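You operate a simulated robot arm through the tools that you are given. There is no shell and no other tool. Be economical: measure what you need, move in short steps, check, and stop when the job is done.

The job below is to be done with a simulated two-armed robot. You get a single attempt, and the scene is never put back.

TASK
Put the tripped CONTROL breaker switch back on with the power off.
Fine: in this order: red main switch to OFF, open the cabinet, flip that breaker switch up, shut the cabinet, main switch to ON, press reset.

The check looks at the end state, three seconds after you hand in, the way a careful person would. Anything else that was tipped, shoved, dropped, spilled or broken makes it a failure.

THE ROBOT
Two 7-joint arms with fingered hands on one trunk, on a base that drives. Base frame: it is fixed to the floor where the robot stands at the start and does not move with it; the origin is under the middle of the robot, x ahead of it, y to its left, z up. Units: cm, degrees, N and s.
The left shoulder is at the start at [12.1, 18.5, 103.7], the right one opposite. With the tool pointing down near the work surface each hand reaches from about 10 to 82 cm from the robot's upright axis, wherever it stands, measured 20 degrees to its own side. Places, roughly: electrical cabinet door [90, -30, 50]; emergency stop [40, -90, 100]; mode switch [60, -60, 100]; red main switch [90, -20, 60]; reset button [40, -70, 100]; start button [50, -50, 100]; stop button [50, -60, 100]. Payload 4 kg a hand.
Tool frame (each hand has its own): the origin (TCP) lies between the finger pads and is the grasp point; the fingertips stand 2.6 cm ahead of it; z points along the fingers, y is the line along which they close. Largest opening 13.2 cm; the body of the gripper starts 7.3 cm behind the TCP. The gripper is a hand of 3 fingers: y runs from the thumb to the fingers, the wrist lies at [0, 0, -22.4] in the tool frame, and closing takes about 1.5 s.
Orientation is told as [roll, pitch, yaw] about the base's x, y, z axes, in that order, counted from this pose: with the fingers straight down and closing along the base's y, the tool's x points along the base's -x, its y along +y and its z along -z.

THE INTERFACE
- The arms move only by the tool apply_moves. It takes "left_rows", "right_rows" or both (then of equal length, played together; a hand with none holds still); each is a list of rows, each an object of numbers (a shift or turn left out is 0, a gripper value left out holds the last): "x", "y", "z": the shift along the tool's x, y, z in cm; "wx", "wy", "wz": the turn, a rotation vector about the tool's x, y, z in degrees. In form: [{"x": .., "y": .., "z": .., "wx": .., "wy": .., "wz": ..}, ...]. A call has 1 to 20 rows; each row shifts and turns the commanded pose from where the row before left it, along the tool's axes as they then stand. "left_hand" and "right_hand" are, for a hand that has rows, the finger opening in cm, from 0 to 13.2, set as the call begins (left out, the last holds). Rows are played at 5 a second. More than 5 cm and 8.6 degrees between two rows, or a gripper value outside its range, and nothing of the call is played. Where a pose cannot be reached the arm comes as near as it can. A force on the tool above 40 N (or 10 N above the force at the start of the call, whichever is more), or a blocked arm, ends the call early, and 0.2 s more pass. Each finger travels about 7.2 cm/s and halts on what it meets, pressing with about 22 N; the grip force reading is that of the motor and also rises with nothing between the fingers. The clock runs only during rows and for 0.2 s after the last one: add rows that do not move to give the fingers time. It gives the time, the measured TCP pose, the force on the tool (base axes), the opening and the grip force at its end, in the units of the frame above (readings bear some noise), with the torque about the TCP (base axes, N m) and any sound that the robot's microphone picked up.
- Cameras (640 x 400 px; columns grow to the right, rows downward): "scene" is now at [28.68, -2.14, 128.68]; the picture's right is [-0.31, -0.95, 0.11], its down [-0.34, 0.00, -0.94] and it looks along [0.89, -0.33, -0.32] (base axes); focal length 214 px, centre (320, 200). "left" rides on the left gripper at [-6.2, 0.3, -9.2] in its tool frame; the picture's right is [-0.05, -1.00, 0.00], its down [0.83, -0.04, -0.55] and it looks along [0.55, -0.03, 0.83] (tool axes); focal length 230 px, centre (320, 200). "right" rides on the right gripper at [6.2, 0.3, -9.2] in its tool frame; the picture's right is [-0.05, 1.00, 0.00], its down [-0.83, -0.04, -0.56] and it looks along [-0.55, -0.03, 0.83] (tool axes); focal length 230 px, centre (320, 200). There is no depth. A picture from a camera that has moved, and an enlarged one, comes with that camera's place and axes in the base frame and with its lens. The place of the scene camera against the robot may be out by one fixed shift of up to 1.8 cm in any direction.
- camera(camera): a new picture of that camera. No time passes.
- move_column(by): slides the trunk up (or, below 0, down) by that many cm; the arms and the scene camera ride with it, the base frame stays. It gives what a move gives, with no picture.
- steer(legs): drives the robot by 1 to 6 legs, each [ahead, left, turn to the left] in cm, cm and degrees, along the robot's own axes; the way and the turn of a leg run together, so that a leg with both is an arc; at most 150 cm and 180 degrees a leg. The arms and the cameras ride along, it lands a little off, and it stops where it bumps. It gives what a move gives.
- finger_targets(finger1, finger2, thumb_bend, hand): sets how far each is bent, from 0 (flat) to 1 (curled in); at 0.3 the hand is open as for a grip, at 0.7 the pads meet at the TCP. One left out holds its place. A second passes; each finger stops where it meets its share of the squeeze, and holds until it gets a number again. A gripper value or a shape takes the hand back. It gives what a move gives, with no picture; readings hold the bend of each and the force on the fingers (four entries, about 0 where the hand has none), thumb and palm.
- preshape(shape, hand): the hand has 3 fingers and takes this shape, open, in about a second: jaw (thumb against the fingers, like two jaws); tri (thumb and two fingers); tip (a fingertip pinch); poke (one finger out to press); point (the index stretched); flat (the hand flat); cup (the hand cupped); fist (a fist). The gripper value then closes the fingers along that shape, each until it touches; the sizes above hold for jaw. It gives what a move gives, with no picture.
- pan_tilt(pan, tilt): turns the head with the scene camera to pan (to the left, within 86 degrees either way) and tilt (down, from -29 to 69), counted from straight ahead of the robot. It gives what a move gives.
- zoom(camera, box): a new picture of the part [left, top, right, bottom] of that camera's present view, enlarged. No time passes.
- sign_off(): hands the job in; it is judged then, once.

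Go step by step. Nothing tells you exact positions but the pictures and the camera data: compare them with the known pose of the tool, close in by small moves and look again before you grip or let go. The budget is 120 turns and 88 pictures, counting those below and the enlarged ones. Unless the task says otherwise, let go and move clear before handing in, and close with one line.

The tools are called after "Call:" by a JSON object that holds its "op" and its "data". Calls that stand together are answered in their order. apply_moves: Moves the arms, as the interface text tells. Its arguments: {"type":"object","properties":{"left_rows":{"type":"array","items":{"type":"object","properties":{"x":{"type":"number"},"y":{"type":"number"},"z":{"type":"number"},"wx":{"type":"number"},"wy":{"type":"number"},"wz":{"type":"number"}}}},"left_hand":{"type":"number"},"right_rows":{"type":"array","items":{"type":"object","properties":{"x":{"type":"number"},"y":{"type":"number"},"z":{"type":"number"},"wx":{"type":"number"},"wy":{"type":"number"},"wz":{"type":"number"}}}},"right_hand":{"type":"number"}},"required":[]} The other tools are called the same way: move_column (by) slides the trunk up or down; preshape (shape, hand) gives the hand a shape; finger_targets (finger1, finger2, thumb_bend, hand) moves the fingers one by one; steer (legs) drives the base; pan_tilt (pan, tilt) turns the head that bears the scene camera; camera (camera) takes a picture; zoom (camera, box) takes an enlarged picture of a part of a camera's view; sign_off () hands the job in.

At the start:

```text
time: 0.0
left_tcp_pos: [48.84, -3.61, 127.61]
left_tool_rot: [0.0, 0.0, 0.1]
left_force: [-1.1, -0.8, 0.3]
left_wrist_torque: [-0.02, -0.01, -0.02]
left_opening: 13.19
left_grip_force: 0.1
left_shape: jaw
left_bend: [0.3, 0.3, 0.3]
left_finger forces: [0.0, 0.0, 0.1, 0.0, 0.0, 0.1]
right_tcp_pos: [41.87, -42.25, 127.27]
right_tool_rot: [0.1, 0.0, 0.0]
right_force: [0.0, 0.3, -0.3]
right_wrist_torque: [-0.02, 0.03, 0.0]
right_opening: 13.19
right_grip_force: 0.0
right_shape: jaw
right_bend: [0.3, 0.3, 0.3]
right_finger forces: [0.0, 0.1, 0.0, 0.0, 0.0, 0.0]
trunk travel left (down, up): [-9.5, 36.7]
robot x, y, heading: [-0.32, 0.15, 0.0]
head pan, tilt: [-19.0, 0.3]
```

scene: 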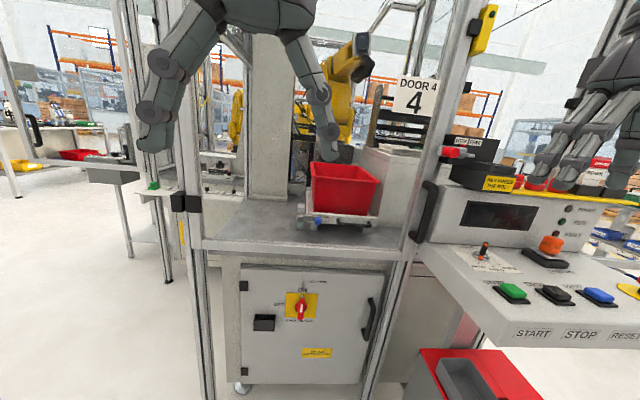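
right: 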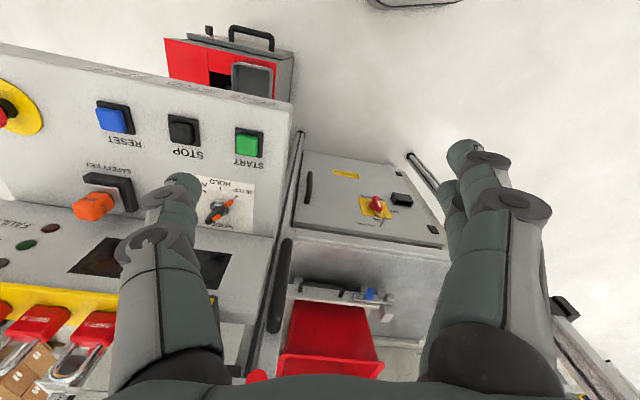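
left: 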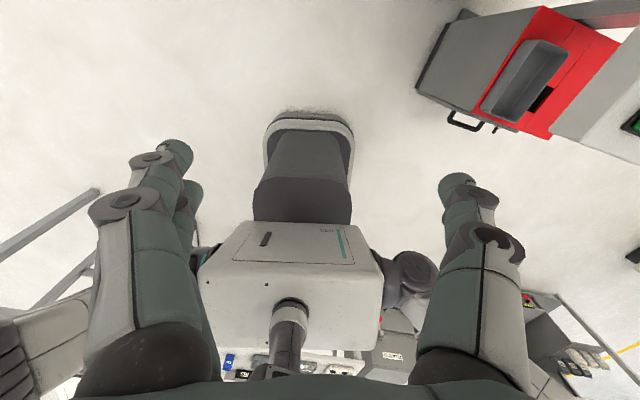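

I see the cabinet below the table ahead, with a red rotary main switch on the door's face, a handle at the right edge and hinges at the left. I'll look closer at the door and the panel first.

Call:
{"op": "zoom", "data": {"camera": "scene", "box": [210, 240, 410, 400]}}

Call:
{"op": "pan_tilt", "data": {"pan": -19, "tilt": 35}}

Call:
{"op": "camera", "data": {"camera": "scene"}}

```text
2.50 times, centred on (310, 320) of scene
camera zoom: at [28.68, -2.14, 128.68], right [-0.31, -0.95, 0.11], down [-0.34, 0.0, -0.94], along [0.89, -0.33, -0.32], focal length 536 px, centre (345, -100)
```

zoom: 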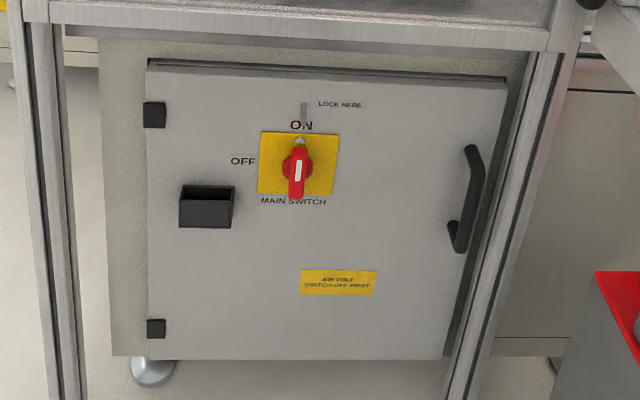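

```text
time: 1.0
left_tcp_pos: [48.82, -3.6, 127.64]
left_tool_rot: [0.0, 0.0, 0.2]
left_force: [-0.5, -0.3, -0.7]
left_wrist_torque: [-0.02, -0.02, 0.02]
left_opening: 13.22
left_grip_force: 0.0
left_shape: jaw
left_bend: [0.3, 0.3, 0.3]
left_finger forces: [0.0, 0.0, 0.1, 0.1, 0.0, 0.0]
right_tcp_pos: [41.83, -42.24, 127.25]
right_tool_rot: [0.0, 0.0, 0.0]
right_force: [-0.4, 0.0, 0.0]
right_wrist_torque: [-0.03, 0.01, 0.0]
right_opening: 13.21
right_grip_force: 0.1
right_shape: jaw
right_bend: [0.3, 0.3, 0.3]
right_finger forces: [0.0, 0.1, 0.0, 0.1, 0.0, 0.1]
trunk travel left (down, up): [-9.5, 36.7]
robot x, y, heading: [0.19, 0.13, 0.1]
head pan, tilt: [-19.0, 35.0]
```

```text
83 pictures are left
camera scene: at [26.64, -2.07, 123.51], right [-0.31, -0.95, 0.11], down [-0.79, 0.19, -0.59], along [0.54, -0.27, -0.8], focal length 214 px, centre (320, 200)
```

scene: 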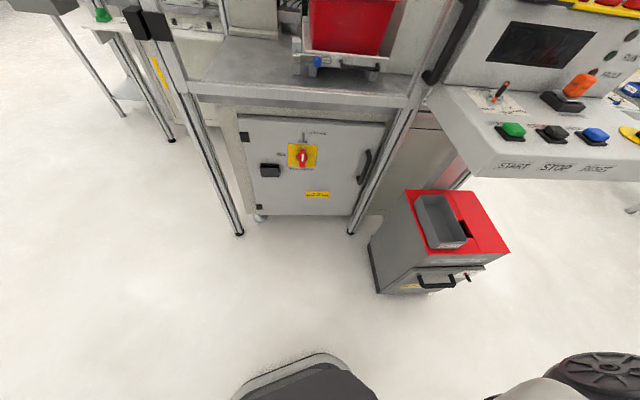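

The cell is turned about -14° from my axes. The door runs roughly from (94,-1) at the hinges to (81,-48), the knob is near (90,-22,62), the console's left edge is at y≈-52 and the cart is right of that. I'll lower the right hand in front of the door, staying clear of the console.

Call:
{"op": "apply_moves", "data": {"right_rows": [{"x": -0.4, "y": 1.7, "z": 4.2}, {"x": -0.4, "y": 1.7, "z": 4.2}, {"x": -0.4, "y": 1.7, "z": 4.2}, {"x": -0.4, "y": 1.7, "z": 4.2}, {"x": -0.4, "y": 1.7, "z": 4.2}, {"x": -0.4, "y": 1.7, "z": 4.2}, {"x": -0.4, "y": 1.7, "z": 4.2}, {"x": -0.4, "y": 1.7, "z": 4.2}, {"x": -0.4, "y": 1.7, "z": 4.2}, {"x": -0.4, "y": 1.7, "z": 4.2}]}}

Call:
{"op": "apply_moves", "data": {"right_rows": [{"wy": -8.2, "z": 1}, {"wy": -8.2, "z": 1}, {"wy": -8.2, "z": 1}, {"wy": -8.2, "z": 1}, {"wy": -8.2, "z": 1}, {"wy": -8.2, "z": 1}, {"wy": -8.2, "z": 1}, {"wy": -8.2, "z": 1}, {"wy": -8.2, "z": 1}, {"wy": -8.2, "z": 1}, {"wy": -8, "z": 1}, {"wx": 7.2, "x": 3}, {"wx": 7.3, "x": 3}]}}

Call:
{"op": "camera", "data": {"camera": "right"}}

Call:
{"op": "camera", "data": {"camera": "scene"}}

```text
time: 3.2
left_tcp_pos: [49.1, -3.61, 127.6]
left_tool_rot: [0.0, 0.1, 0.2]
left_force: [-0.1, 0.3, 0.1]
left_wrist_torque: [0.02, 0.05, 0.01]
left_opening: 13.18
left_grip_force: 0.1
left_shape: jaw
left_bend: [0.3, 0.3, 0.3]
left_finger forces: [0.0, 0.0, 0.1, 0.1, 0.0, 0.0]
right_tcp_pos: [46.17, -25.17, 85.1]
right_tool_rot: [0.1, 0.0, 0.0]
right_force: [0.6, -0.3, -0.1]
right_wrist_torque: [0.03, -0.01, -0.01]
right_opening: 13.19
right_grip_force: 0.0
right_shape: jaw
right_bend: [0.3, 0.3, 0.3]
right_finger forces: [0.1, 0.0, 0.0, 0.1, 0.1, 0.0]
trunk travel left (down, up): [-9.5, 36.7]
robot x, y, heading: [-0.15, -0.18, -0.0]
head pan, tilt: [-19.0, 35.0]
```

```text
time: 6.2
left_tcp_pos: [48.85, -3.44, 127.62]
left_tool_rot: [-0.1, 0.1, 0.1]
left_force: [0.8, 0.1, -0.7]
left_wrist_torque: [-0.04, -0.03, -0.02]
left_opening: 13.19
left_grip_force: 0.2
left_shape: jaw
left_bend: [0.3, 0.3, 0.3]
left_finger forces: [0.0, 0.1, 0.0, 0.1, 0.0, 0.0]
right_tcp_pos: [61.49, -34.27, 92.73]
right_tool_rot: [-91.8, -61.4, 85.6]
right_force: [0.6, 0.0, 0.3]
right_wrist_torque: [0.04, 0.01, 0.0]
right_opening: 13.18
right_grip_force: 0.0
right_shape: jaw
right_bend: [0.3, 0.3, 0.3]
right_finger forces: [0.0, 0.0, 0.1, 0.0, 0.0, 0.0]
right hand out of reach, approached as far as the arm can: row 5, 6, 7, 8, 9, 10, 11, 12
trunk travel left (down, up): [-9.5, 36.7]
robot x, y, heading: [-0.04, -0.12, -0.0]
head pan, tilt: [-19.0, 35.0]
stopped in row 13 (right hand): the arm was blocked; the commanded pose is now the measured one
```

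```text
82 pictures are left
camera right: at [52.01, -35.94, 87.05], right [0.1, 0.9, -0.43], down [-0.53, 0.42, 0.74], along [0.84, 0.15, 0.51], focal length 230 px, centre (320, 200)
```

right: 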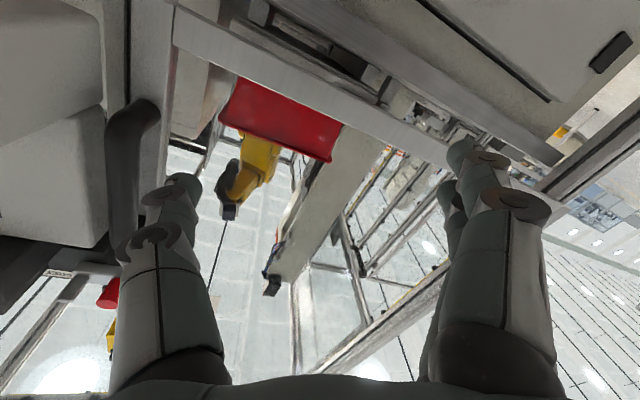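

```text
81 pictures are left
camera scene: at [26.65, -1.9, 123.52], right [-0.31, -0.95, 0.11], down [-0.79, 0.19, -0.59], along [0.54, -0.27, -0.8], focal length 214 px, centre (320, 200)
```

scene: 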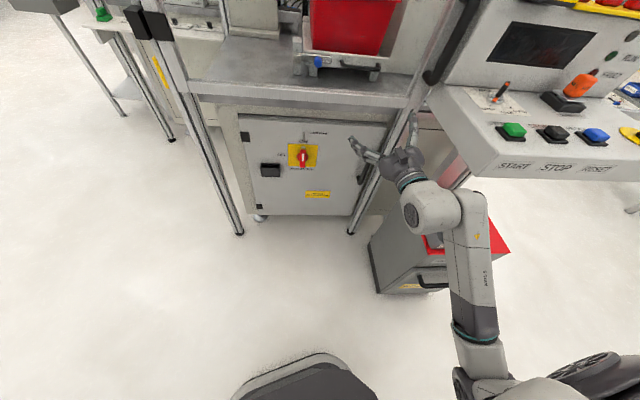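

The hand points forward but is rolled about 26°, and the arm met a joint limit on the way. I'll lower it in front of the door and see if it frees up.

Call:
{"op": "apply_moves", "data": {"right_rows": [{"x": 3, "y": 2.9}, {"x": 3, "y": 2.9}, {"x": 3, "y": 2.9}, {"x": 3, "y": 2.9}, {"x": 3, "y": 2.9}, {"x": 3, "y": 2.9}, {"x": 3, "y": 2.9}]}}

Call:
{"op": "camera", "data": {"camera": "scene"}}

```text
time: 7.8
left_tcp_pos: [48.96, -3.65, 127.64]
left_tool_rot: [0.0, 0.0, 0.1]
left_force: [0.0, -0.1, 0.4]
left_wrist_torque: [0.03, 0.04, -0.01]
left_opening: 13.19
left_grip_force: 0.0
left_shape: jaw
left_bend: [0.3, 0.3, 0.3]
left_finger forces: [0.0, 0.0, 0.0, 0.1, 0.0, 0.0]
right_tcp_pos: [62.68, -26.55, 64.53]
right_tool_rot: [-91.6, -61.4, 85.3]
right_force: [-0.3, 0.3, 0.0]
right_wrist_torque: [0.03, 0.0, -0.01]
right_opening: 13.18
right_grip_force: 0.2
right_shape: jaw
right_bend: [0.3, 0.3, 0.3]
right_finger forces: [0.1, 0.0, 0.0, 0.0, 0.0, 0.0]
trunk travel left (down, up): [-9.5, 36.7]
robot x, y, heading: [0.03, 0.08, 0.1]
head pan, tilt: [-19.0, 35.0]
```

```text
80 pictures are left
camera scene: at [26.7, -2.07, 123.48], right [-0.31, -0.95, 0.11], down [-0.79, 0.19, -0.59], along [0.54, -0.27, -0.8], focal length 214 px, centre (320, 200)
```

scene: 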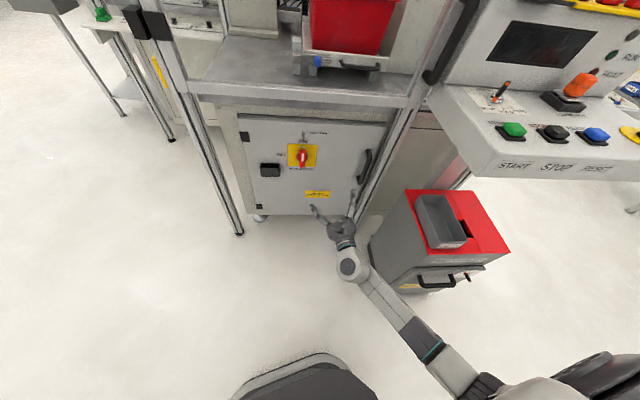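

The arm moves freely here. I'll level the roll and line up the yaw with the door normal, then look with the hand camera.

Call:
{"op": "apply_moves", "data": {"right_rows": [{"wz": 6.5}, {"wz": 6.5}, {"wz": 6.5}, {"wz": 6.5}, {"wx": 8}]}}

Call:
{"op": "camera", "data": {"camera": "right"}}

```text
time: 9.0
left_tcp_pos: [48.95, -3.48, 127.59]
left_tool_rot: [-0.1, -0.1, 0.1]
left_force: [0.5, -0.1, 0.3]
left_wrist_torque: [-0.01, 0.0, 0.01]
left_opening: 13.17
left_grip_force: 0.0
left_shape: jaw
left_bend: [0.3, 0.3, 0.3]
left_finger forces: [0.1, 0.0, 0.0, 0.0, 0.0, 0.0]
right_tcp_pos: [62.63, -26.58, 64.54]
right_tool_rot: [-116.2, -87.4, 102.2]
right_force: [0.6, 1.0, -0.7]
right_wrist_torque: [0.01, 0.05, 0.01]
right_opening: 13.15
right_grip_force: 0.0
right_shape: jaw
right_bend: [0.3, 0.3, 0.3]
right_finger forces: [0.0, 0.0, 0.1, 0.1, 0.1, 0.0]
trunk travel left (down, up): [-9.5, 36.7]
robot x, y, heading: [-0.3, -0.24, 0.1]
head pan, tilt: [-19.0, 35.0]
```

```text
79 pictures are left
camera right: at [53.78, -24.3, 58.2], right [0.24, 0.97, 0.01], down [-0.56, 0.13, 0.82], along [0.79, -0.2, 0.57], focal length 230 px, centre (320, 200)
```

right: 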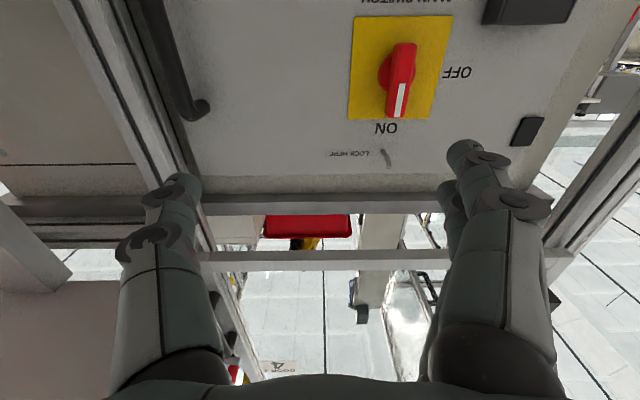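

The hand is level and facing the door, and the knob reads at about (90,-22,62). I'll centre on it sideways and advance part of the way.

Call:
{"op": "apply_moves", "data": {"right_rows": [{"x": 0.8, "y": 3.6}, {"x": 0.8, "y": 3.6}, {"x": 0.8, "y": 3.6}, {"z": 3}, {"z": 3}, {"z": 3}]}}

Call:
{"op": "camera", "data": {"camera": "right"}}

Call:
{"op": "camera", "data": {"camera": "scene"}}

```text
time: 10.4
left_tcp_pos: [48.95, -3.51, 127.62]
left_tool_rot: [0.0, 0.0, 0.1]
left_force: [-0.2, -0.4, -0.6]
left_wrist_torque: [-0.03, 0.0, 0.0]
left_opening: 13.18
left_grip_force: 0.1
left_shape: jaw
left_bend: [0.3, 0.3, 0.3]
left_finger forces: [0.1, 0.0, 0.0, 0.0, 0.0, 0.0]
right_tcp_pos: [74.13, -18.44, 61.79]
right_tool_rot: [-115.3, -87.3, 101.2]
right_force: [0.5, 0.6, -0.4]
right_wrist_torque: [0.01, 0.0, -0.02]
right_opening: 13.18
right_grip_force: 0.0
right_shape: jaw
right_bend: [0.3, 0.3, 0.3]
right_finger forces: [0.1, 0.0, 0.0, 0.0, 0.0, 0.1]
trunk travel left (down, up): [-9.5, 36.7]
robot x, y, heading: [-0.05, 0.19, -0.0]
head pan, tilt: [-19.0, 35.0]
```

```text
78 pictures are left
camera right: at [65.23, -16.19, 55.46], right [0.24, 0.97, 0.01], down [-0.56, 0.13, 0.82], along [0.79, -0.2, 0.57], focal length 230 px, centre (320, 200)
```

right: 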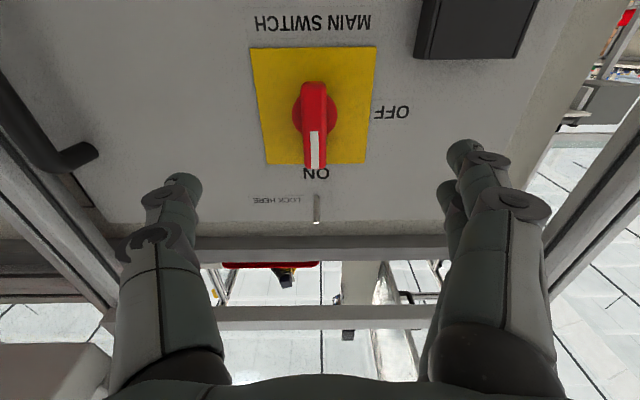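

```text
77 pictures are left
camera scene: at [26.7, -2.06, 123.49], right [-0.31, -0.95, 0.11], down [-0.79, 0.19, -0.59], along [0.54, -0.27, -0.8], focal length 214 px, centre (320, 200)
```

scene: 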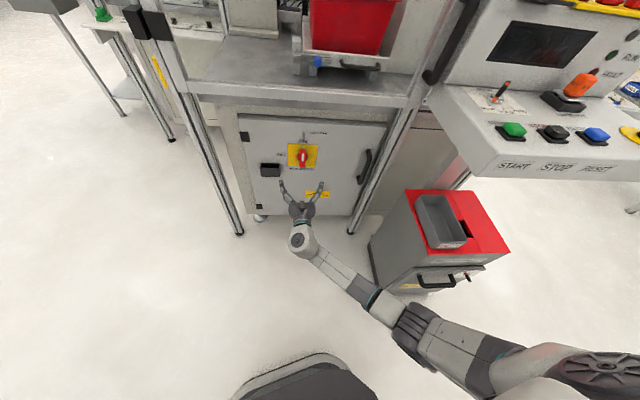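

The plate centre triangulates to (90.1,-22.9,61.7), nearly on the tool axis. I'll narrow the hand a little, advance until the fingertips straddle the knob, and check.

Call:
{"op": "apply_moves", "data": {"right_rows": [{"y": -0.5}, {"z": 3}, {"z": 3}, {"z": 3}], "right_hand": 9}}

Call:
{"op": "camera", "data": {"camera": "right"}}

```text
time: 11.4
left_tcp_pos: [48.79, -3.53, 127.57]
left_tool_rot: [0.0, 0.1, 0.2]
left_force: [0.1, 0.9, 0.4]
left_wrist_torque: [-0.01, -0.02, 0.01]
left_opening: 13.17
left_grip_force: 0.0
left_shape: jaw
left_bend: [0.3, 0.3, 0.3]
left_finger forces: [0.0, 0.0, 0.0, 0.0, 0.1, 0.1]
right_tcp_pos: [82.65, -20.92, 62.12]
right_tool_rot: [-115.0, -87.3, 101.1]
right_force: [0.8, 0.4, -0.6]
right_wrist_torque: [0.0, -0.02, 0.03]
right_opening: 9.03
right_grip_force: 0.0
right_shape: jaw
right_bend: [0.68, 0.68, 0.65]
right_finger forces: [0.0, 0.0, 0.0, 0.1, 0.0, 0.0]
trunk travel left (down, up): [-9.5, 36.7]
robot x, y, heading: [-0.1, 0.22, -0.2]
head pan, tilt: [-19.0, 35.0]
```

```text
76 pictures are left
camera right: at [73.77, -18.83, 55.77], right [0.24, 0.97, 0.01], down [-0.56, 0.13, 0.82], along [0.8, -0.2, 0.57], focal length 230 px, centre (320, 200)
```

right: 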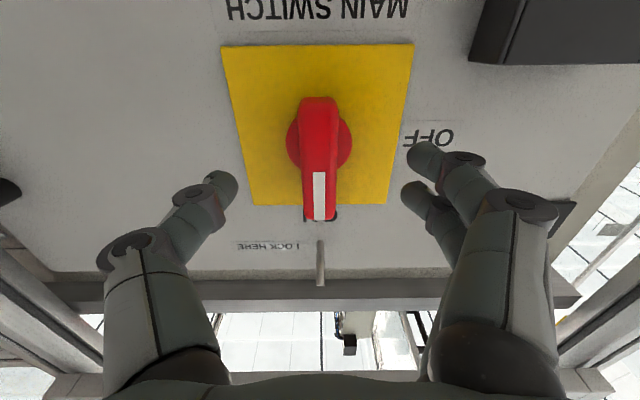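

The knob sits centred between thumb and fingers. I'll advance 3.8 cm and close on the bar.

Call:
{"op": "apply_moves", "data": {"right_rows": [{"z": 2}, {"z": 1.8}]}}

Call:
{"op": "apply_moves", "data": {"right_rows": [{}, {}, {}, {}, {}, {}, {}], "right_hand": 0}}

Call:
{"op": "camera", "data": {"camera": "right"}}

```text
time: 12.0
left_tcp_pos: [48.84, -3.54, 127.65]
left_tool_rot: [-0.1, 0.0, 0.1]
left_force: [0.6, -0.9, -0.2]
left_wrist_torque: [-0.02, 0.02, 0.03]
left_opening: 13.19
left_grip_force: 0.0
left_shape: jaw
left_bend: [0.3, 0.3, 0.3]
left_finger forces: [0.1, 0.0, 0.0, 0.0, 0.0, 0.0]
right_tcp_pos: [86.31, -21.96, 62.09]
right_tool_rot: [-115.5, -87.3, 101.5]
right_force: [-0.3, -1.0, -0.4]
right_wrist_torque: [-0.02, 0.02, 0.0]
right_opening: 9.03
right_grip_force: 0.1
right_shape: jaw
right_bend: [0.68, 0.68, 0.65]
right_finger forces: [0.0, 0.0, 0.0, 0.1, 0.0, 0.0]
trunk travel left (down, up): [-9.5, 36.7]
robot x, y, heading: [0.02, 0.4, -0.1]
head pan, tilt: [-19.0, 35.0]
```

```text
time: 13.6
left_tcp_pos: [48.67, -3.42, 127.7]
left_tool_rot: [0.0, 0.0, 0.1]
left_force: [-0.3, -0.7, -0.2]
left_wrist_torque: [-0.01, -0.03, -0.01]
left_opening: 13.14
left_grip_force: 0.1
left_shape: jaw
left_bend: [0.3, 0.3, 0.3]
left_finger forces: [0.0, 0.1, 0.0, 0.1, 0.1, 0.1]
right_tcp_pos: [86.3, -21.99, 62.01]
right_tool_rot: [-116.1, -87.4, 102.1]
right_force: [1.3, 0.5, -0.4]
right_wrist_torque: [0.01, 0.02, -0.01]
right_opening: 1.89
right_grip_force: 22.1
right_shape: jaw
right_bend: [0.72, 0.72, 0.7]
right_finger forces: [10.1, 9.9, 0.0, 0.0, 19.5, 0.0]
trunk travel left (down, up): [-9.5, 36.7]
robot x, y, heading: [0.12, 0.37, -0.1]
head pan, tilt: [-19.0, 35.0]
```

```text
75 pictures are left
camera right: at [77.43, -19.7, 55.78], right [0.24, 0.97, 0.01], down [-0.56, 0.13, 0.82], along [0.79, -0.2, 0.57], focal length 230 px, centre (320, 200)
```

right: 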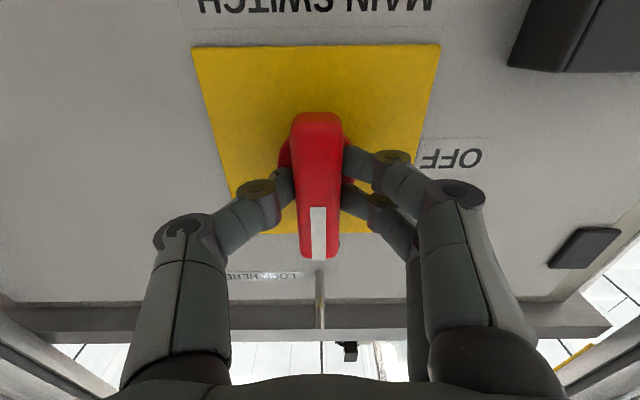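

The bar is gripped. Now I turn it from ON towards OFF, which is counter-clockwise from the front.

Call:
{"op": "apply_moves", "data": {"right_rows": [{"wz": -7.5}, {"wz": -7.5}, {"wz": -7.5}, {"wz": -7.5}, {"wz": -7.5}, {"wz": -7.5}, {"wz": -7.5}, {"wz": -7.5}, {"wz": -7.5}, {"wz": -7.5}, {"wz": -7.5}, {"wz": -7.5}]}}

Call:
{"op": "camera", "data": {"camera": "right"}}

```text
time: 16.2
left_tcp_pos: [48.88, -3.56, 127.51]
left_tool_rot: [0.0, 0.2, 0.1]
left_force: [-0.1, 0.0, 0.2]
left_wrist_torque: [0.0, 0.0, 0.02]
left_opening: 13.2
left_grip_force: 0.1
left_shape: jaw
left_bend: [0.3, 0.3, 0.3]
left_finger forces: [0.0, 0.0, 0.0, 0.0, 0.0, 0.1]
right_tcp_pos: [86.25, -21.94, 62.0]
right_tool_rot: [-91.0, 2.6, 75.9]
right_force: [-1.3, 7.8, -9.0]
right_wrist_torque: [0.23, 0.27, 0.13]
right_opening: 1.84
right_grip_force: 22.1
right_shape: jaw
right_bend: [0.72, 0.72, 0.7]
right_finger forces: [13.8, 13.2, 0.1, 0.0, 17.9, 0.1]
trunk travel left (down, up): [-9.5, 36.7]
robot x, y, heading: [0.18, 0.06, -0.1]
head pan, tilt: [-19.0, 35.0]
```

```text
74 pictures are left
camera right: at [75.84, -25.74, 61.76], right [0.02, 0.0, -1.0], down [-0.34, 0.94, 0.0], along [0.94, 0.34, 0.02], focal length 230 px, centre (320, 200)
```

right: 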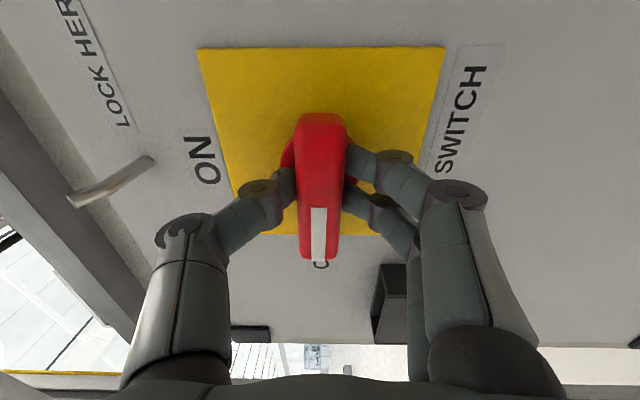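

The knob now points to OFF. I'll release, back off, level the hand, and look at the result and the handle.

Call:
{"op": "apply_moves", "data": {"right_rows": [{}, {}, {}, {}, {}, {"z": -3}, {"z": -4}, {"z": -4}, {"z": -4}], "right_hand": 7}}

Call:
{"op": "apply_moves", "data": {"right_rows": [{"wz": 7.5}, {"wz": 7.5}, {"wz": 7.5}, {"wz": 7.5}, {"wz": 7.5}, {"wz": 7.5}, {"wz": 7.5}, {"wz": 7.5}, {"wz": 7.5}, {"wz": 7.5}, {"wz": 7.5}, {"wz": 7.5}, {"y": -4, "x": -0.8}, {"y": -4, "x": -0.8}, {"y": -4}, {"y": -4}, {"y": -4}]}}

Call:
{"op": "camera", "data": {"camera": "right"}}

Call:
{"op": "zoom", "data": {"camera": "scene", "box": [220, 80, 420, 220]}}

```text
time: 18.2
left_tcp_pos: [48.77, -3.65, 127.57]
left_tool_rot: [0.0, 0.0, 0.1]
left_force: [-0.4, -0.5, 0.5]
left_wrist_torque: [0.0, 0.01, 0.02]
left_opening: 13.2
left_grip_force: 0.0
left_shape: jaw
left_bend: [0.3, 0.3, 0.3]
left_finger forces: [0.0, 0.0, 0.0, 0.0, 0.1, 0.0]
right_tcp_pos: [71.65, -18.52, 61.99]
right_tool_rot: [-91.2, 2.3, 75.9]
right_force: [0.3, 0.0, -0.5]
right_wrist_torque: [0.01, 0.03, 0.02]
right_opening: 6.92
right_grip_force: 0.0
right_shape: jaw
right_bend: [0.72, 0.72, 0.7]
right_finger forces: [0.0, 0.0, 0.0, 0.1, 0.0, 0.0]
trunk travel left (down, up): [-9.5, 36.7]
robot x, y, heading: [0.03, -0.0, 0.2]
head pan, tilt: [-19.0, 35.0]
```

```text
time: 21.8
left_tcp_pos: [48.79, -3.54, 127.79]
left_tool_rot: [0.1, 0.0, 0.1]
left_force: [-0.5, -1.1, 0.1]
left_wrist_torque: [0.04, 0.03, 0.05]
left_opening: 13.21
left_grip_force: 0.0
left_shape: jaw
left_bend: [0.3, 0.3, 0.3]
left_finger forces: [0.1, 0.0, 0.1, 0.0, 0.0, 0.0]
right_tcp_pos: [66.87, -37.8, 64.24]
right_tool_rot: [-117.1, -87.4, 103.3]
right_force: [0.8, -0.8, -0.2]
right_wrist_torque: [-0.02, -0.02, 0.01]
right_opening: 6.96
right_grip_force: 0.0
right_shape: jaw
right_bend: [0.72, 0.72, 0.7]
right_finger forces: [0.0, 0.1, 0.0, 0.1, 0.0, 0.1]
trunk travel left (down, up): [-9.5, 36.7]
robot x, y, heading: [0.26, -0.02, -0.2]
head pan, tilt: [-19.0, 35.0]
```

```text
73 pictures are left
camera right: at [58.0, -35.54, 57.96], right [0.24, 0.97, 0.01], down [-0.56, 0.13, 0.82], along [0.79, -0.2, 0.57], focal length 230 px, centre (320, 200)
```

right: 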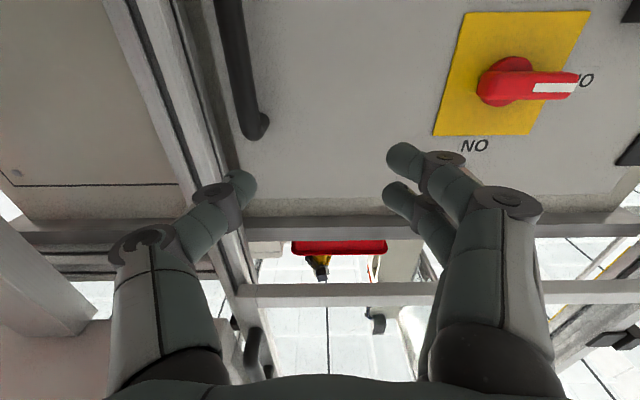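

```text
2.86 times, centred on (320, 150) of scene
camera zoom: at [26.61, -2.09, 123.51], right [-0.31, -0.95, 0.11], down [-0.79, 0.19, -0.59], along [0.54, -0.27, -0.8], focal length 613 px, centre (320, 343)
```

zoom: 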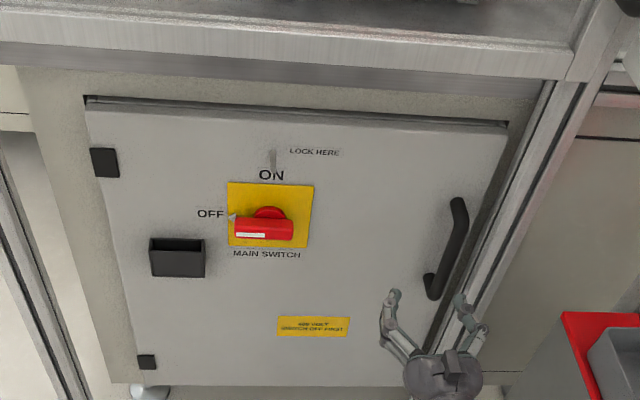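

Main switch is OFF. The handle bar is around (81,-48.5), z from 51 to 69. I'll line up on its middle and advance partway.

Call:
{"op": "apply_moves", "data": {"right_rows": [{"y": -3.5, "x": 1.8}, {"y": -3.5, "x": 1.8}, {"z": 4}, {"z": 3}], "right_hand": 7}}

Call:
{"op": "camera", "data": {"camera": "right"}}

```text
time: 22.8
left_tcp_pos: [48.73, -3.65, 127.64]
left_tool_rot: [0.0, 0.0, 0.1]
left_force: [-0.3, 0.3, 0.3]
left_wrist_torque: [0.02, -0.03, 0.0]
left_opening: 13.19
left_grip_force: 0.0
left_shape: jaw
left_bend: [0.3, 0.3, 0.3]
left_finger forces: [0.0, 0.0, 0.0, 0.1, 0.1, 0.0]
right_tcp_pos: [71.94, -46.2, 61.02]
right_tool_rot: [-115.4, -87.4, 101.3]
right_force: [-0.2, -0.5, 0.3]
right_wrist_torque: [-0.02, 0.01, 0.04]
right_opening: 6.94
right_grip_force: 0.1
right_shape: jaw
right_bend: [0.72, 0.72, 0.7]
right_finger forces: [0.1, 0.0, 0.0, 0.0, 0.1, 0.1]
trunk travel left (down, up): [-9.5, 36.7]
robot x, y, heading: [0.09, 0.34, -0.1]
head pan, tilt: [-19.0, 35.0]
```

```text
71 pictures are left
camera right: at [63.06, -44.08, 54.66], right [0.24, 0.97, 0.01], down [-0.56, 0.13, 0.82], along [0.79, -0.2, 0.57], focal length 230 px, centre (320, 200)
```

right: 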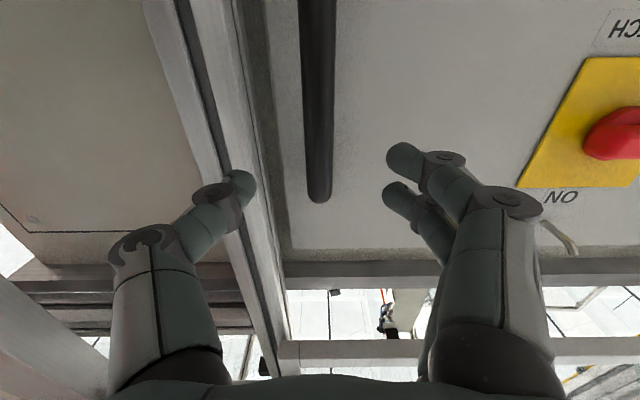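

The bar is centred. I'll narrow the hand so the thumb passes between bar and post, and approach further.

Call:
{"op": "apply_moves", "data": {"right_rows": [{}, {"z": 2}, {"z": 2}], "right_hand": 5}}

Call:
{"op": "camera", "data": {"camera": "right"}}

```text
time: 23.6
left_tcp_pos: [48.88, -3.64, 127.64]
left_tool_rot: [0.1, 0.1, 0.1]
left_force: [-0.2, 0.0, -0.8]
left_wrist_torque: [0.04, 0.01, 0.01]
left_opening: 13.18
left_grip_force: 0.0
left_shape: jaw
left_bend: [0.3, 0.3, 0.3]
left_finger forces: [0.1, 0.1, 0.0, 0.0, 0.0, 0.1]
right_tcp_pos: [75.84, -47.27, 61.12]
right_tool_rot: [-115.6, -87.4, 101.5]
right_force: [1.0, -0.7, 0.1]
right_wrist_torque: [0.0, 0.01, -0.03]
right_opening: 5.05
right_grip_force: 0.0
right_shape: jaw
right_bend: [0.73, 0.73, 0.7]
right_finger forces: [0.0, 0.1, 0.1, 0.0, 0.0, 0.1]
trunk travel left (down, up): [-9.5, 36.7]
robot x, y, heading: [0.16, -0.38, 0.0]
head pan, tilt: [-19.0, 35.0]
```

```text
70 pictures are left
camera right: at [66.99, -44.97, 54.81], right [0.24, 0.97, 0.01], down [-0.56, 0.13, 0.82], along [0.79, -0.2, 0.57], focal length 230 px, centre (320, 200)
```

right: 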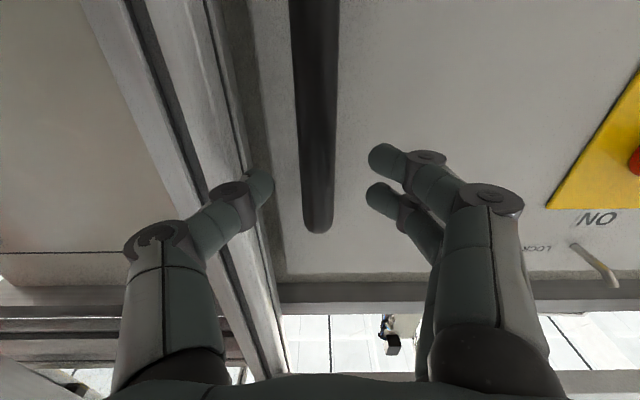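

Still centred, so I advance 3.6 cm and close.

Call:
{"op": "apply_moves", "data": {"right_rows": [{"z": 1.8}, {"z": 1.8}]}}

Call:
{"op": "apply_moves", "data": {"right_rows": [{}, {}, {}, {}, {}], "right_hand": 0}}

Call:
{"op": "camera", "data": {"camera": "right"}}

```text
time: 24.2
left_tcp_pos: [48.89, -3.51, 127.52]
left_tool_rot: [0.1, 0.0, 0.2]
left_force: [0.2, -0.4, 0.4]
left_wrist_torque: [0.02, 0.0, 0.0]
left_opening: 13.18
left_grip_force: 0.0
left_shape: jaw
left_bend: [0.3, 0.3, 0.3]
left_finger forces: [0.0, 0.1, 0.1, 0.0, 0.0, 0.0]
right_tcp_pos: [79.36, -48.21, 61.08]
right_tool_rot: [-115.5, -87.3, 101.4]
right_force: [-0.2, 0.0, 0.3]
right_wrist_torque: [0.0, 0.01, 0.0]
right_opening: 5.05
right_grip_force: 0.1
right_shape: jaw
right_bend: [0.73, 0.73, 0.7]
right_finger forces: [0.0, 0.0, 0.0, 0.1, 0.0, 0.0]
trunk travel left (down, up): [-9.5, 36.7]
robot x, y, heading: [0.14, 0.19, 0.1]
head pan, tilt: [-19.0, 35.0]
```

```text
time: 25.4
left_tcp_pos: [48.8, -3.58, 127.65]
left_tool_rot: [0.0, 0.1, 0.1]
left_force: [-0.3, -0.4, 1.2]
left_wrist_torque: [0.01, 0.02, 0.02]
left_opening: 13.2
left_grip_force: 0.0
left_shape: jaw
left_bend: [0.3, 0.3, 0.3]
left_finger forces: [0.0, 0.0, 0.0, 0.0, 0.0, 0.0]
right_tcp_pos: [79.34, -48.15, 61.27]
right_tool_rot: [-116.7, -87.5, 102.6]
right_force: [4.0, -3.8, 1.6]
right_wrist_torque: [-0.01, -0.02, -0.03]
right_opening: 0.0
right_grip_force: 21.8
right_shape: jaw
right_bend: [0.69, 0.69, 0.73]
right_finger forces: [7.6, 7.5, 0.0, 0.0, 17.3, 0.0]
trunk travel left (down, up): [-9.5, 36.7]
robot x, y, heading: [-0.2, -0.09, 0.2]
head pan, tilt: [-19.0, 35.0]
```

```text
69 pictures are left
camera right: at [70.46, -45.97, 54.88], right [0.24, 0.97, 0.01], down [-0.56, 0.13, 0.82], along [0.79, -0.21, 0.57], focal length 230 px, centre (320, 200)
```

right: 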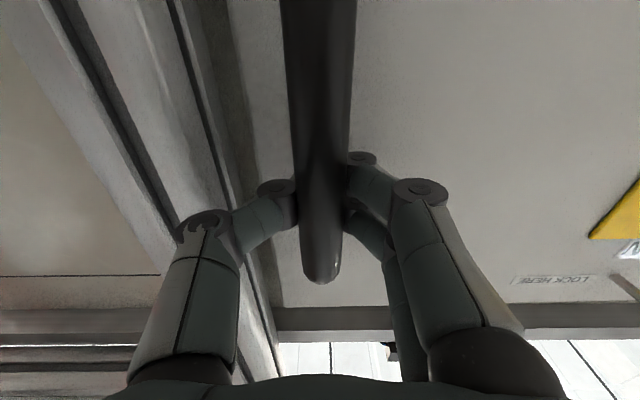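

The fingers hook around the bar. I'll pull along the door's arc in small steps, turning the hand with the door.

Call:
{"op": "apply_moves", "data": {"right_rows": [{"wx": 2, "z": -1.7, "y": 0.1}, {"wx": 3, "z": -2.5, "y": 0.2}, {"wx": 3, "z": -2.5, "y": 0.2}, {"wx": 3, "z": -2.5, "y": 0.2}, {"wx": 3, "z": -2.5, "y": 0.2}]}}

Call:
{"op": "camera", "data": {"camera": "scene"}}

```text
time: 26.6
left_tcp_pos: [48.84, -3.67, 127.63]
left_tool_rot: [0.0, 0.1, 0.1]
left_force: [0.4, 0.0, -0.2]
left_wrist_torque: [-0.02, -0.01, -0.02]
left_opening: 13.19
left_grip_force: 0.0
left_shape: jaw
left_bend: [0.3, 0.3, 0.3]
left_finger forces: [0.0, 0.0, 0.0, 0.0, 0.0, 0.1]
right_tcp_pos: [68.63, -43.51, 60.96]
right_tool_rot: [-129.3, -87.3, 101.0]
right_force: [1.1, -0.1, 0.8]
right_wrist_torque: [0.01, -0.01, 0.01]
right_opening: 0.0
right_grip_force: 22.2
right_shape: jaw
right_bend: [0.69, 0.69, 0.72]
right_finger forces: [0.0, 0.0, 0.1, 0.0, 0.0, 0.0]
trunk travel left (down, up): [-9.5, 36.7]
robot x, y, heading: [-0.2, 0.21, 0.1]
head pan, tilt: [-19.0, 35.0]
```

```text
68 pictures are left
camera scene: at [26.63, -2.02, 123.5], right [-0.31, -0.95, 0.11], down [-0.79, 0.19, -0.59], along [0.54, -0.27, -0.8], focal length 214 px, centre (320, 200)
```

scene: 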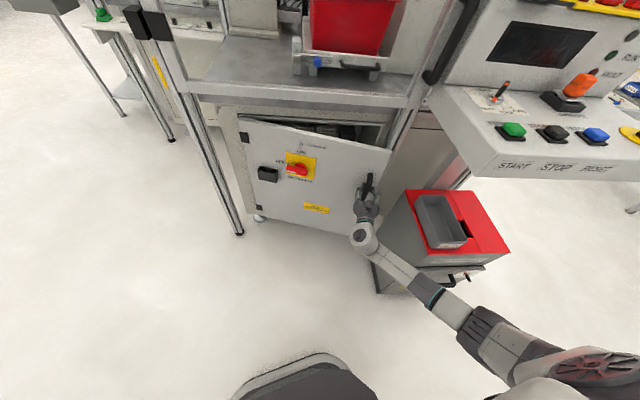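

The door is open by some 14°. I'll check whether I still hold the bar.

Call:
{"op": "camera", "data": {"camera": "right"}}

Call:
{"op": "zoom", "data": {"camera": "scene", "box": [220, 80, 420, 220]}}

```text
67 pictures are left
camera right: at [60.67, -39.13, 54.57], right [0.47, 0.88, 0.02], down [-0.52, 0.26, 0.81], along [0.71, -0.39, 0.58], focal length 230 px, centre (320, 200)
```

right: 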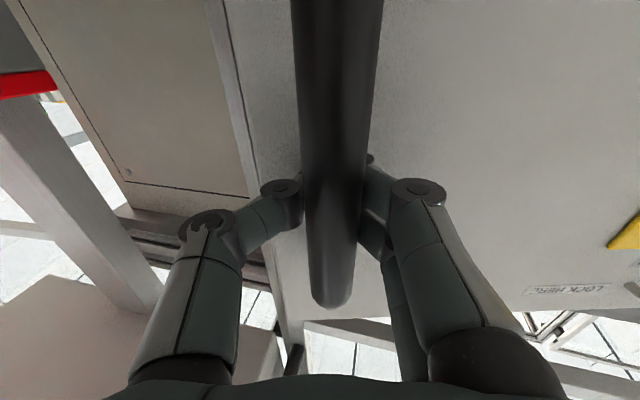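

```text
2.86 times, centred on (320, 150) of scene
camera zoom: at [26.63, -2.02, 123.5], right [-0.31, -0.95, 0.11], down [-0.79, 0.19, -0.59], along [0.54, -0.27, -0.8], focal length 613 px, centre (320, 343)
```

zoom: 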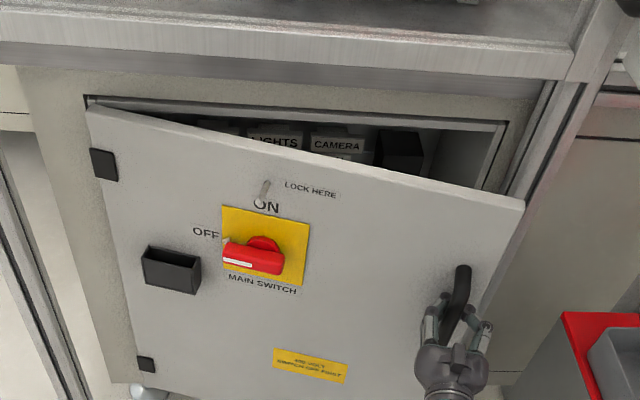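

The hand still encircles the bar. I continue the arc.

Call:
{"op": "apply_moves", "data": {"right_rows": [{"wx": 3, "z": -2.5, "y": 0.2}, {"wx": 3, "z": -2.5, "y": 0.2}, {"wx": 3, "z": -2.5, "y": 0.2}, {"wx": 3, "z": -2.5, "y": 0.2}, {"wx": 3, "z": -2.5, "y": 0.2}, {"wx": 3, "z": -2.5, "y": 0.2}, {"wx": 3, "z": -2.5, "y": 0.2}, {"wx": 3, "z": -2.5, "y": 0.2}]}}

Call:
{"op": "camera", "data": {"camera": "scene"}}

```text
time: 28.4
left_tcp_pos: [48.79, -3.52, 127.48]
left_tool_rot: [0.0, 0.0, 0.2]
left_force: [0.4, -0.5, 0.1]
left_wrist_torque: [-0.02, 0.01, -0.02]
left_opening: 13.16
left_grip_force: 0.1
left_shape: jaw
left_bend: [0.3, 0.3, 0.3]
left_finger forces: [0.0, 0.1, 0.0, 0.0, 0.0, 0.0]
right_tcp_pos: [54.0, -29.66, 60.12]
right_tool_rot: [-151.8, -87.3, 99.5]
right_force: [-0.1, 0.4, 0.5]
right_wrist_torque: [0.0, 0.02, 0.01]
right_opening: 0.01
right_grip_force: 22.0
right_shape: jaw
right_bend: [0.7, 0.69, 0.72]
right_finger forces: [0.1, 0.1, 0.0, 0.1, 0.0, 0.0]
trunk travel left (down, up): [-9.5, 36.7]
robot x, y, heading: [0.05, 0.2, 0.1]
head pan, tilt: [-19.0, 35.0]
```

```text
65 pictures are left
camera scene: at [26.64, -2.01, 123.49], right [-0.31, -0.95, 0.11], down [-0.79, 0.19, -0.59], along [0.54, -0.27, -0.8], focal length 214 px, centre (320, 200)
```

scene: 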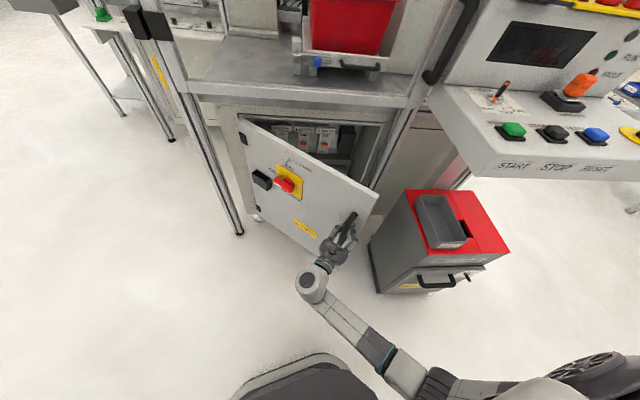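

That works well: the door is about 38° open. I continue the arc.

Call:
{"op": "apply_moves", "data": {"right_rows": [{"wx": 3, "z": -2.5, "y": 0.2}, {"wx": 3, "z": -2.5, "y": 0.2}, {"wx": 3, "z": -2.5, "y": 0.2}, {"wx": 3, "z": -2.5, "y": 0.2}, {"wx": 3, "z": -2.5, "y": 0.2}, {"wx": 3, "z": -2.5, "y": 0.2}]}}

Call:
{"op": "camera", "data": {"camera": "scene"}}

```text
time: 29.5
left_tcp_pos: [49.02, -3.33, 127.53]
left_tool_rot: [-0.1, 0.1, 0.2]
left_force: [-0.2, -0.6, 0.4]
left_wrist_torque: [0.0, 0.0, 0.05]
left_opening: 13.17
left_grip_force: 0.1
left_shape: jaw
left_bend: [0.3, 0.3, 0.3]
left_finger forces: [0.1, 0.0, 0.0, 0.0, 0.1, 0.0]
right_tcp_pos: [50.18, -24.97, 60.11]
right_tool_rot: [-164.9, -80.8, 101.9]
right_force: [18.5, 10.6, 7.5]
right_wrist_torque: [0.2, -0.1, -0.39]
right_opening: 0.0
right_grip_force: 21.8
right_shape: jaw
right_bend: [0.71, 0.69, 0.76]
right_finger forces: [9.0, 12.4, 0.0, 0.1, 0.0, 0.0]
trunk travel left (down, up): [-9.5, 36.7]
robot x, y, heading: [0.5, -0.1, 0.5]
head pan, tilt: [-19.0, 35.0]
stopped in row 5 (right hand): the force on the tool passed its limit at 45 N (the readings are from after the stop); the commanded pose is now the measured one
```

```text
64 pictures are left
camera scene: at [26.91, -1.83, 123.4], right [-0.3, -0.95, 0.11], down [-0.79, 0.18, -0.59], along [0.54, -0.27, -0.8], focal length 214 px, centre (320, 200)
```

scene: 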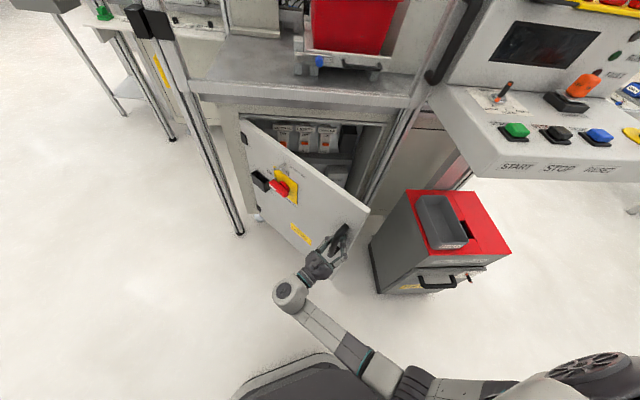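

The arm is at its joint limit with the door about 45° open. I'll release, back the hand off, then push the door wider from its inner side.

Call:
{"op": "apply_moves", "data": {"right_rows": [{}, {}, {}, {}, {}, {}], "right_hand": 7}}

Call:
{"op": "camera", "data": {"camera": "right"}}

```text
time: 30.9
left_tcp_pos: [49.01, -3.32, 127.72]
left_tool_rot: [0.0, 0.0, 0.2]
left_force: [0.1, -0.2, 0.4]
left_wrist_torque: [-0.01, -0.05, -0.01]
left_opening: 13.17
left_grip_force: 0.1
left_shape: jaw
left_bend: [0.3, 0.3, 0.3]
left_finger forces: [0.1, 0.0, 0.0, 0.1, 0.0, 0.1]
right_tcp_pos: [49.97, -25.35, 60.01]
right_tool_rot: [-162.7, -80.7, 99.3]
right_force: [-0.3, 0.6, -0.4]
right_wrist_torque: [-0.03, 0.02, 0.0]
right_opening: 6.94
right_grip_force: 0.1
right_shape: jaw
right_bend: [0.72, 0.72, 0.7]
right_finger forces: [0.0, 0.0, 0.0, 0.0, 0.1, 0.0]
trunk travel left (down, up): [-9.5, 36.7]
robot x, y, heading: [0.22, 0.0, 0.2]
head pan, tilt: [-19.0, 35.0]
```

```text
63 pictures are left
camera right: at [46.13, -18.04, 52.49], right [0.89, 0.45, 0.0], down [-0.31, 0.6, 0.74], along [0.33, -0.66, 0.68], focal length 230 px, centre (320, 200)
```

right: 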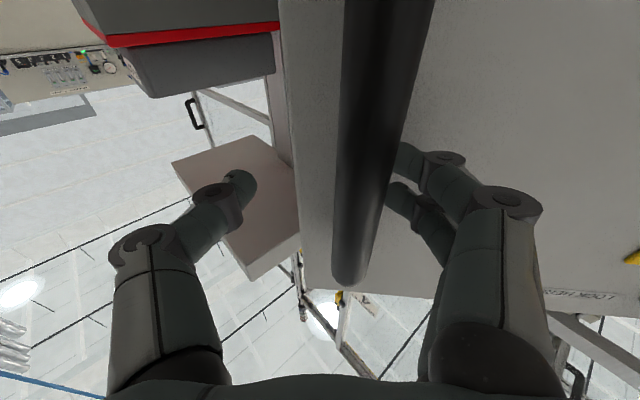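

Call:
{"op": "apply_moves", "data": {"right_rows": [{"z": -2}, {"z": -2.5}, {"z": -2.5}, {"z": -2}]}}

Call:
{"op": "camera", "data": {"camera": "right"}}

Call:
{"op": "camera", "data": {"camera": "scene"}}

```text
time: 32.1
left_tcp_pos: [49.31, -3.44, 127.05]
left_tool_rot: [0.0, 0.4, 0.2]
left_force: [0.3, 0.2, 0.1]
left_wrist_torque: [-0.01, 0.05, -0.02]
left_opening: 13.19
left_grip_force: 0.1
left_shape: jaw
left_bend: [0.3, 0.3, 0.3]
left_finger forces: [0.0, 0.1, 0.0, 0.1, 0.0, 0.0]
right_tcp_pos: [47.98, -23.17, 59.19]
right_tool_rot: [-168.4, -73.6, 104.3]
right_force: [1.1, 0.8, 1.1]
right_wrist_torque: [-0.02, -0.04, 0.01]
right_opening: 7.03
right_grip_force: 0.1
right_shape: jaw
right_bend: [0.72, 0.72, 0.7]
right_finger forces: [0.3, 0.0, 0.0, 0.0, 0.0, 0.0]
trunk travel left (down, up): [-9.5, 36.7]
robot x, y, heading: [0.38, 0.33, 0.2]
head pan, tilt: [-19.0, 35.0]
stopped in row 4 (right hand): the arm was blocked; the commanded pose is now the measured one
```

```text
62 pictures are left
camera right: at [44.68, -16.77, 50.78], right [0.9, 0.44, -0.01], down [-0.33, 0.69, 0.65], along [0.29, -0.58, 0.76], focal length 230 px, centre (320, 200)
```

right: 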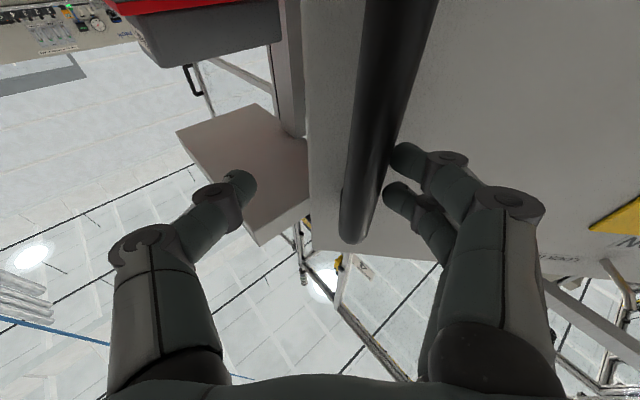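

```text
61 pictures are left
camera scene: at [27.08, -1.97, 123.06], right [-0.3, -0.95, 0.11], down [-0.79, 0.18, -0.59], along [0.53, -0.27, -0.8], focal length 214 px, centre (320, 200)
```

scene: 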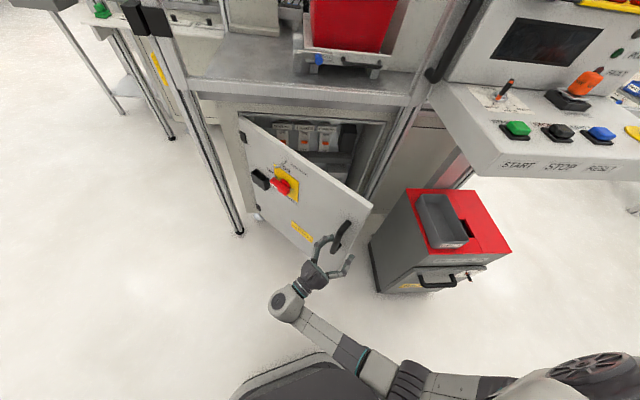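

The arm is jammed near its limit at this yaw. I'll turn the hand back a bit towards straight ahead and retract with smaller steps.

Call:
{"op": "apply_moves", "data": {"right_rows": [{"wx": -5}, {"wx": -5, "z": -1}, {"wx": -5, "z": -1.5}, {"z": -2}, {"z": -2}, {"z": -2}], "right_hand": 8}}

Call:
{"op": "camera", "data": {"camera": "right"}}

```text
time: 33.7
left_tcp_pos: [49.28, -3.45, 126.93]
left_tool_rot: [0.0, 0.4, 0.3]
left_force: [-0.3, 0.3, -0.8]
left_wrist_torque: [-0.01, 0.02, 0.02]
left_opening: 13.2
left_grip_force: 0.1
left_shape: jaw
left_bend: [0.3, 0.3, 0.3]
left_finger forces: [0.0, 0.1, 0.1, 0.0, 0.0, 0.1]
right_tcp_pos: [45.41, -20.54, 58.63]
right_tool_rot: [-160.7, -69.7, 109.7]
right_force: [0.3, 0.0, -0.1]
right_wrist_torque: [0.01, -0.01, -0.03]
right_opening: 7.91
right_grip_force: 0.0
right_shape: jaw
right_bend: [0.71, 0.71, 0.71]
right_finger forces: [0.0, 0.0, 0.1, 0.1, 0.1, 0.0]
trunk travel left (down, up): [-9.5, 36.7]
robot x, y, heading: [0.38, -0.18, -0.2]
head pan, tilt: [-19.0, 35.0]
stopped in row 6 (right hand): the arm was blocked; the commanded pose is now the measured one
```

```text
60 pictures are left
camera right: at [40.65, -15.72, 49.77], right [0.78, 0.63, -0.07], down [-0.47, 0.64, 0.6], along [0.42, -0.44, 0.8], focal length 230 px, centre (320, 200)
```

right: 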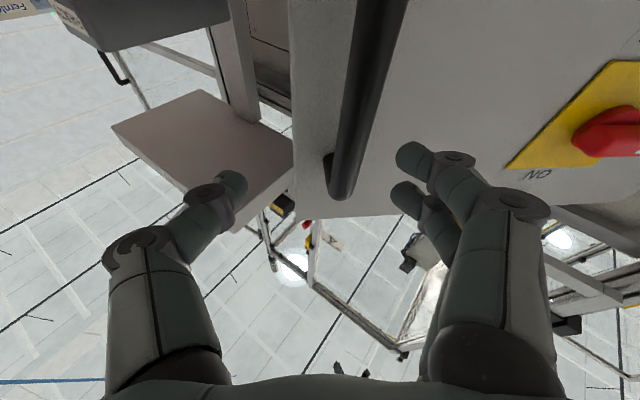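

The hand is clear of the bar. I'll raise it above the door top, then go over the door's edge to its inner side.

Call:
{"op": "apply_moves", "data": {"right_rows": [{"x": -3.8, "y": -0.3, "z": 1.0}, {"x": -3.8, "y": -0.3, "z": 1.0}, {"x": -3.8, "y": -0.3, "z": 1.0}, {"x": -3.8, "y": -0.3, "z": 1.0}, {"x": -3.8, "y": -0.3, "z": 1.0}, {"x": -3.8, "y": -0.3, "z": 1.0}, {"x": -3.8, "y": -0.3, "z": 1.0}, {"x": -3.8, "y": -0.3, "z": 1.0}, {"x": -3.8, "y": -0.3, "z": 1.0}, {"x": -3.8, "y": -0.3, "z": 1.0}]}}

Call:
{"op": "camera", "data": {"camera": "scene"}}

```text
time: 35.9
left_tcp_pos: [48.99, -3.44, 127.68]
left_tool_rot: [-0.1, 0.1, 0.2]
left_force: [0.6, 0.6, -0.1]
left_wrist_torque: [-0.04, -0.03, -0.01]
left_opening: 13.19
left_grip_force: 0.0
left_shape: jaw
left_bend: [0.3, 0.3, 0.3]
left_finger forces: [0.0, 0.0, 0.0, 0.0, 0.0, 0.0]
right_tcp_pos: [44.56, -16.85, 98.22]
right_tool_rot: [-160.3, -69.8, 109.7]
right_force: [0.4, -0.8, -0.2]
right_wrist_torque: [-0.01, 0.0, 0.03]
right_opening: 7.99
right_grip_force: 0.0
right_shape: jaw
right_bend: [0.71, 0.71, 0.71]
right_finger forces: [0.0, 0.0, 0.1, 0.0, 0.0, 0.0]
trunk travel left (down, up): [-9.5, 36.7]
robot x, y, heading: [0.2, -0.19, 0.1]
head pan, tilt: [-19.0, 35.0]
```

```text
59 pictures are left
camera scene: at [26.72, -1.93, 123.52], right [-0.3, -0.95, 0.11], down [-0.79, 0.18, -0.59], along [0.54, -0.27, -0.8], focal length 214 px, centre (320, 200)
```

scene: 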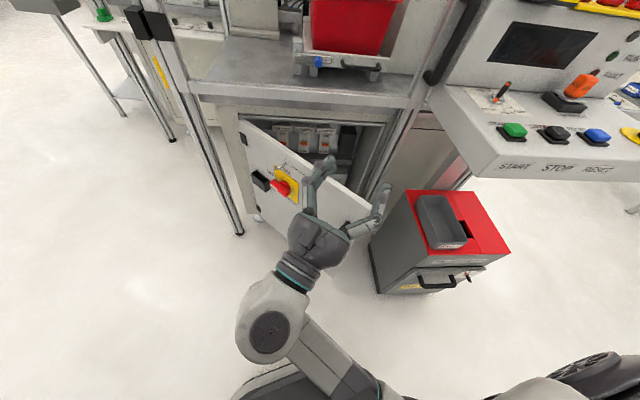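

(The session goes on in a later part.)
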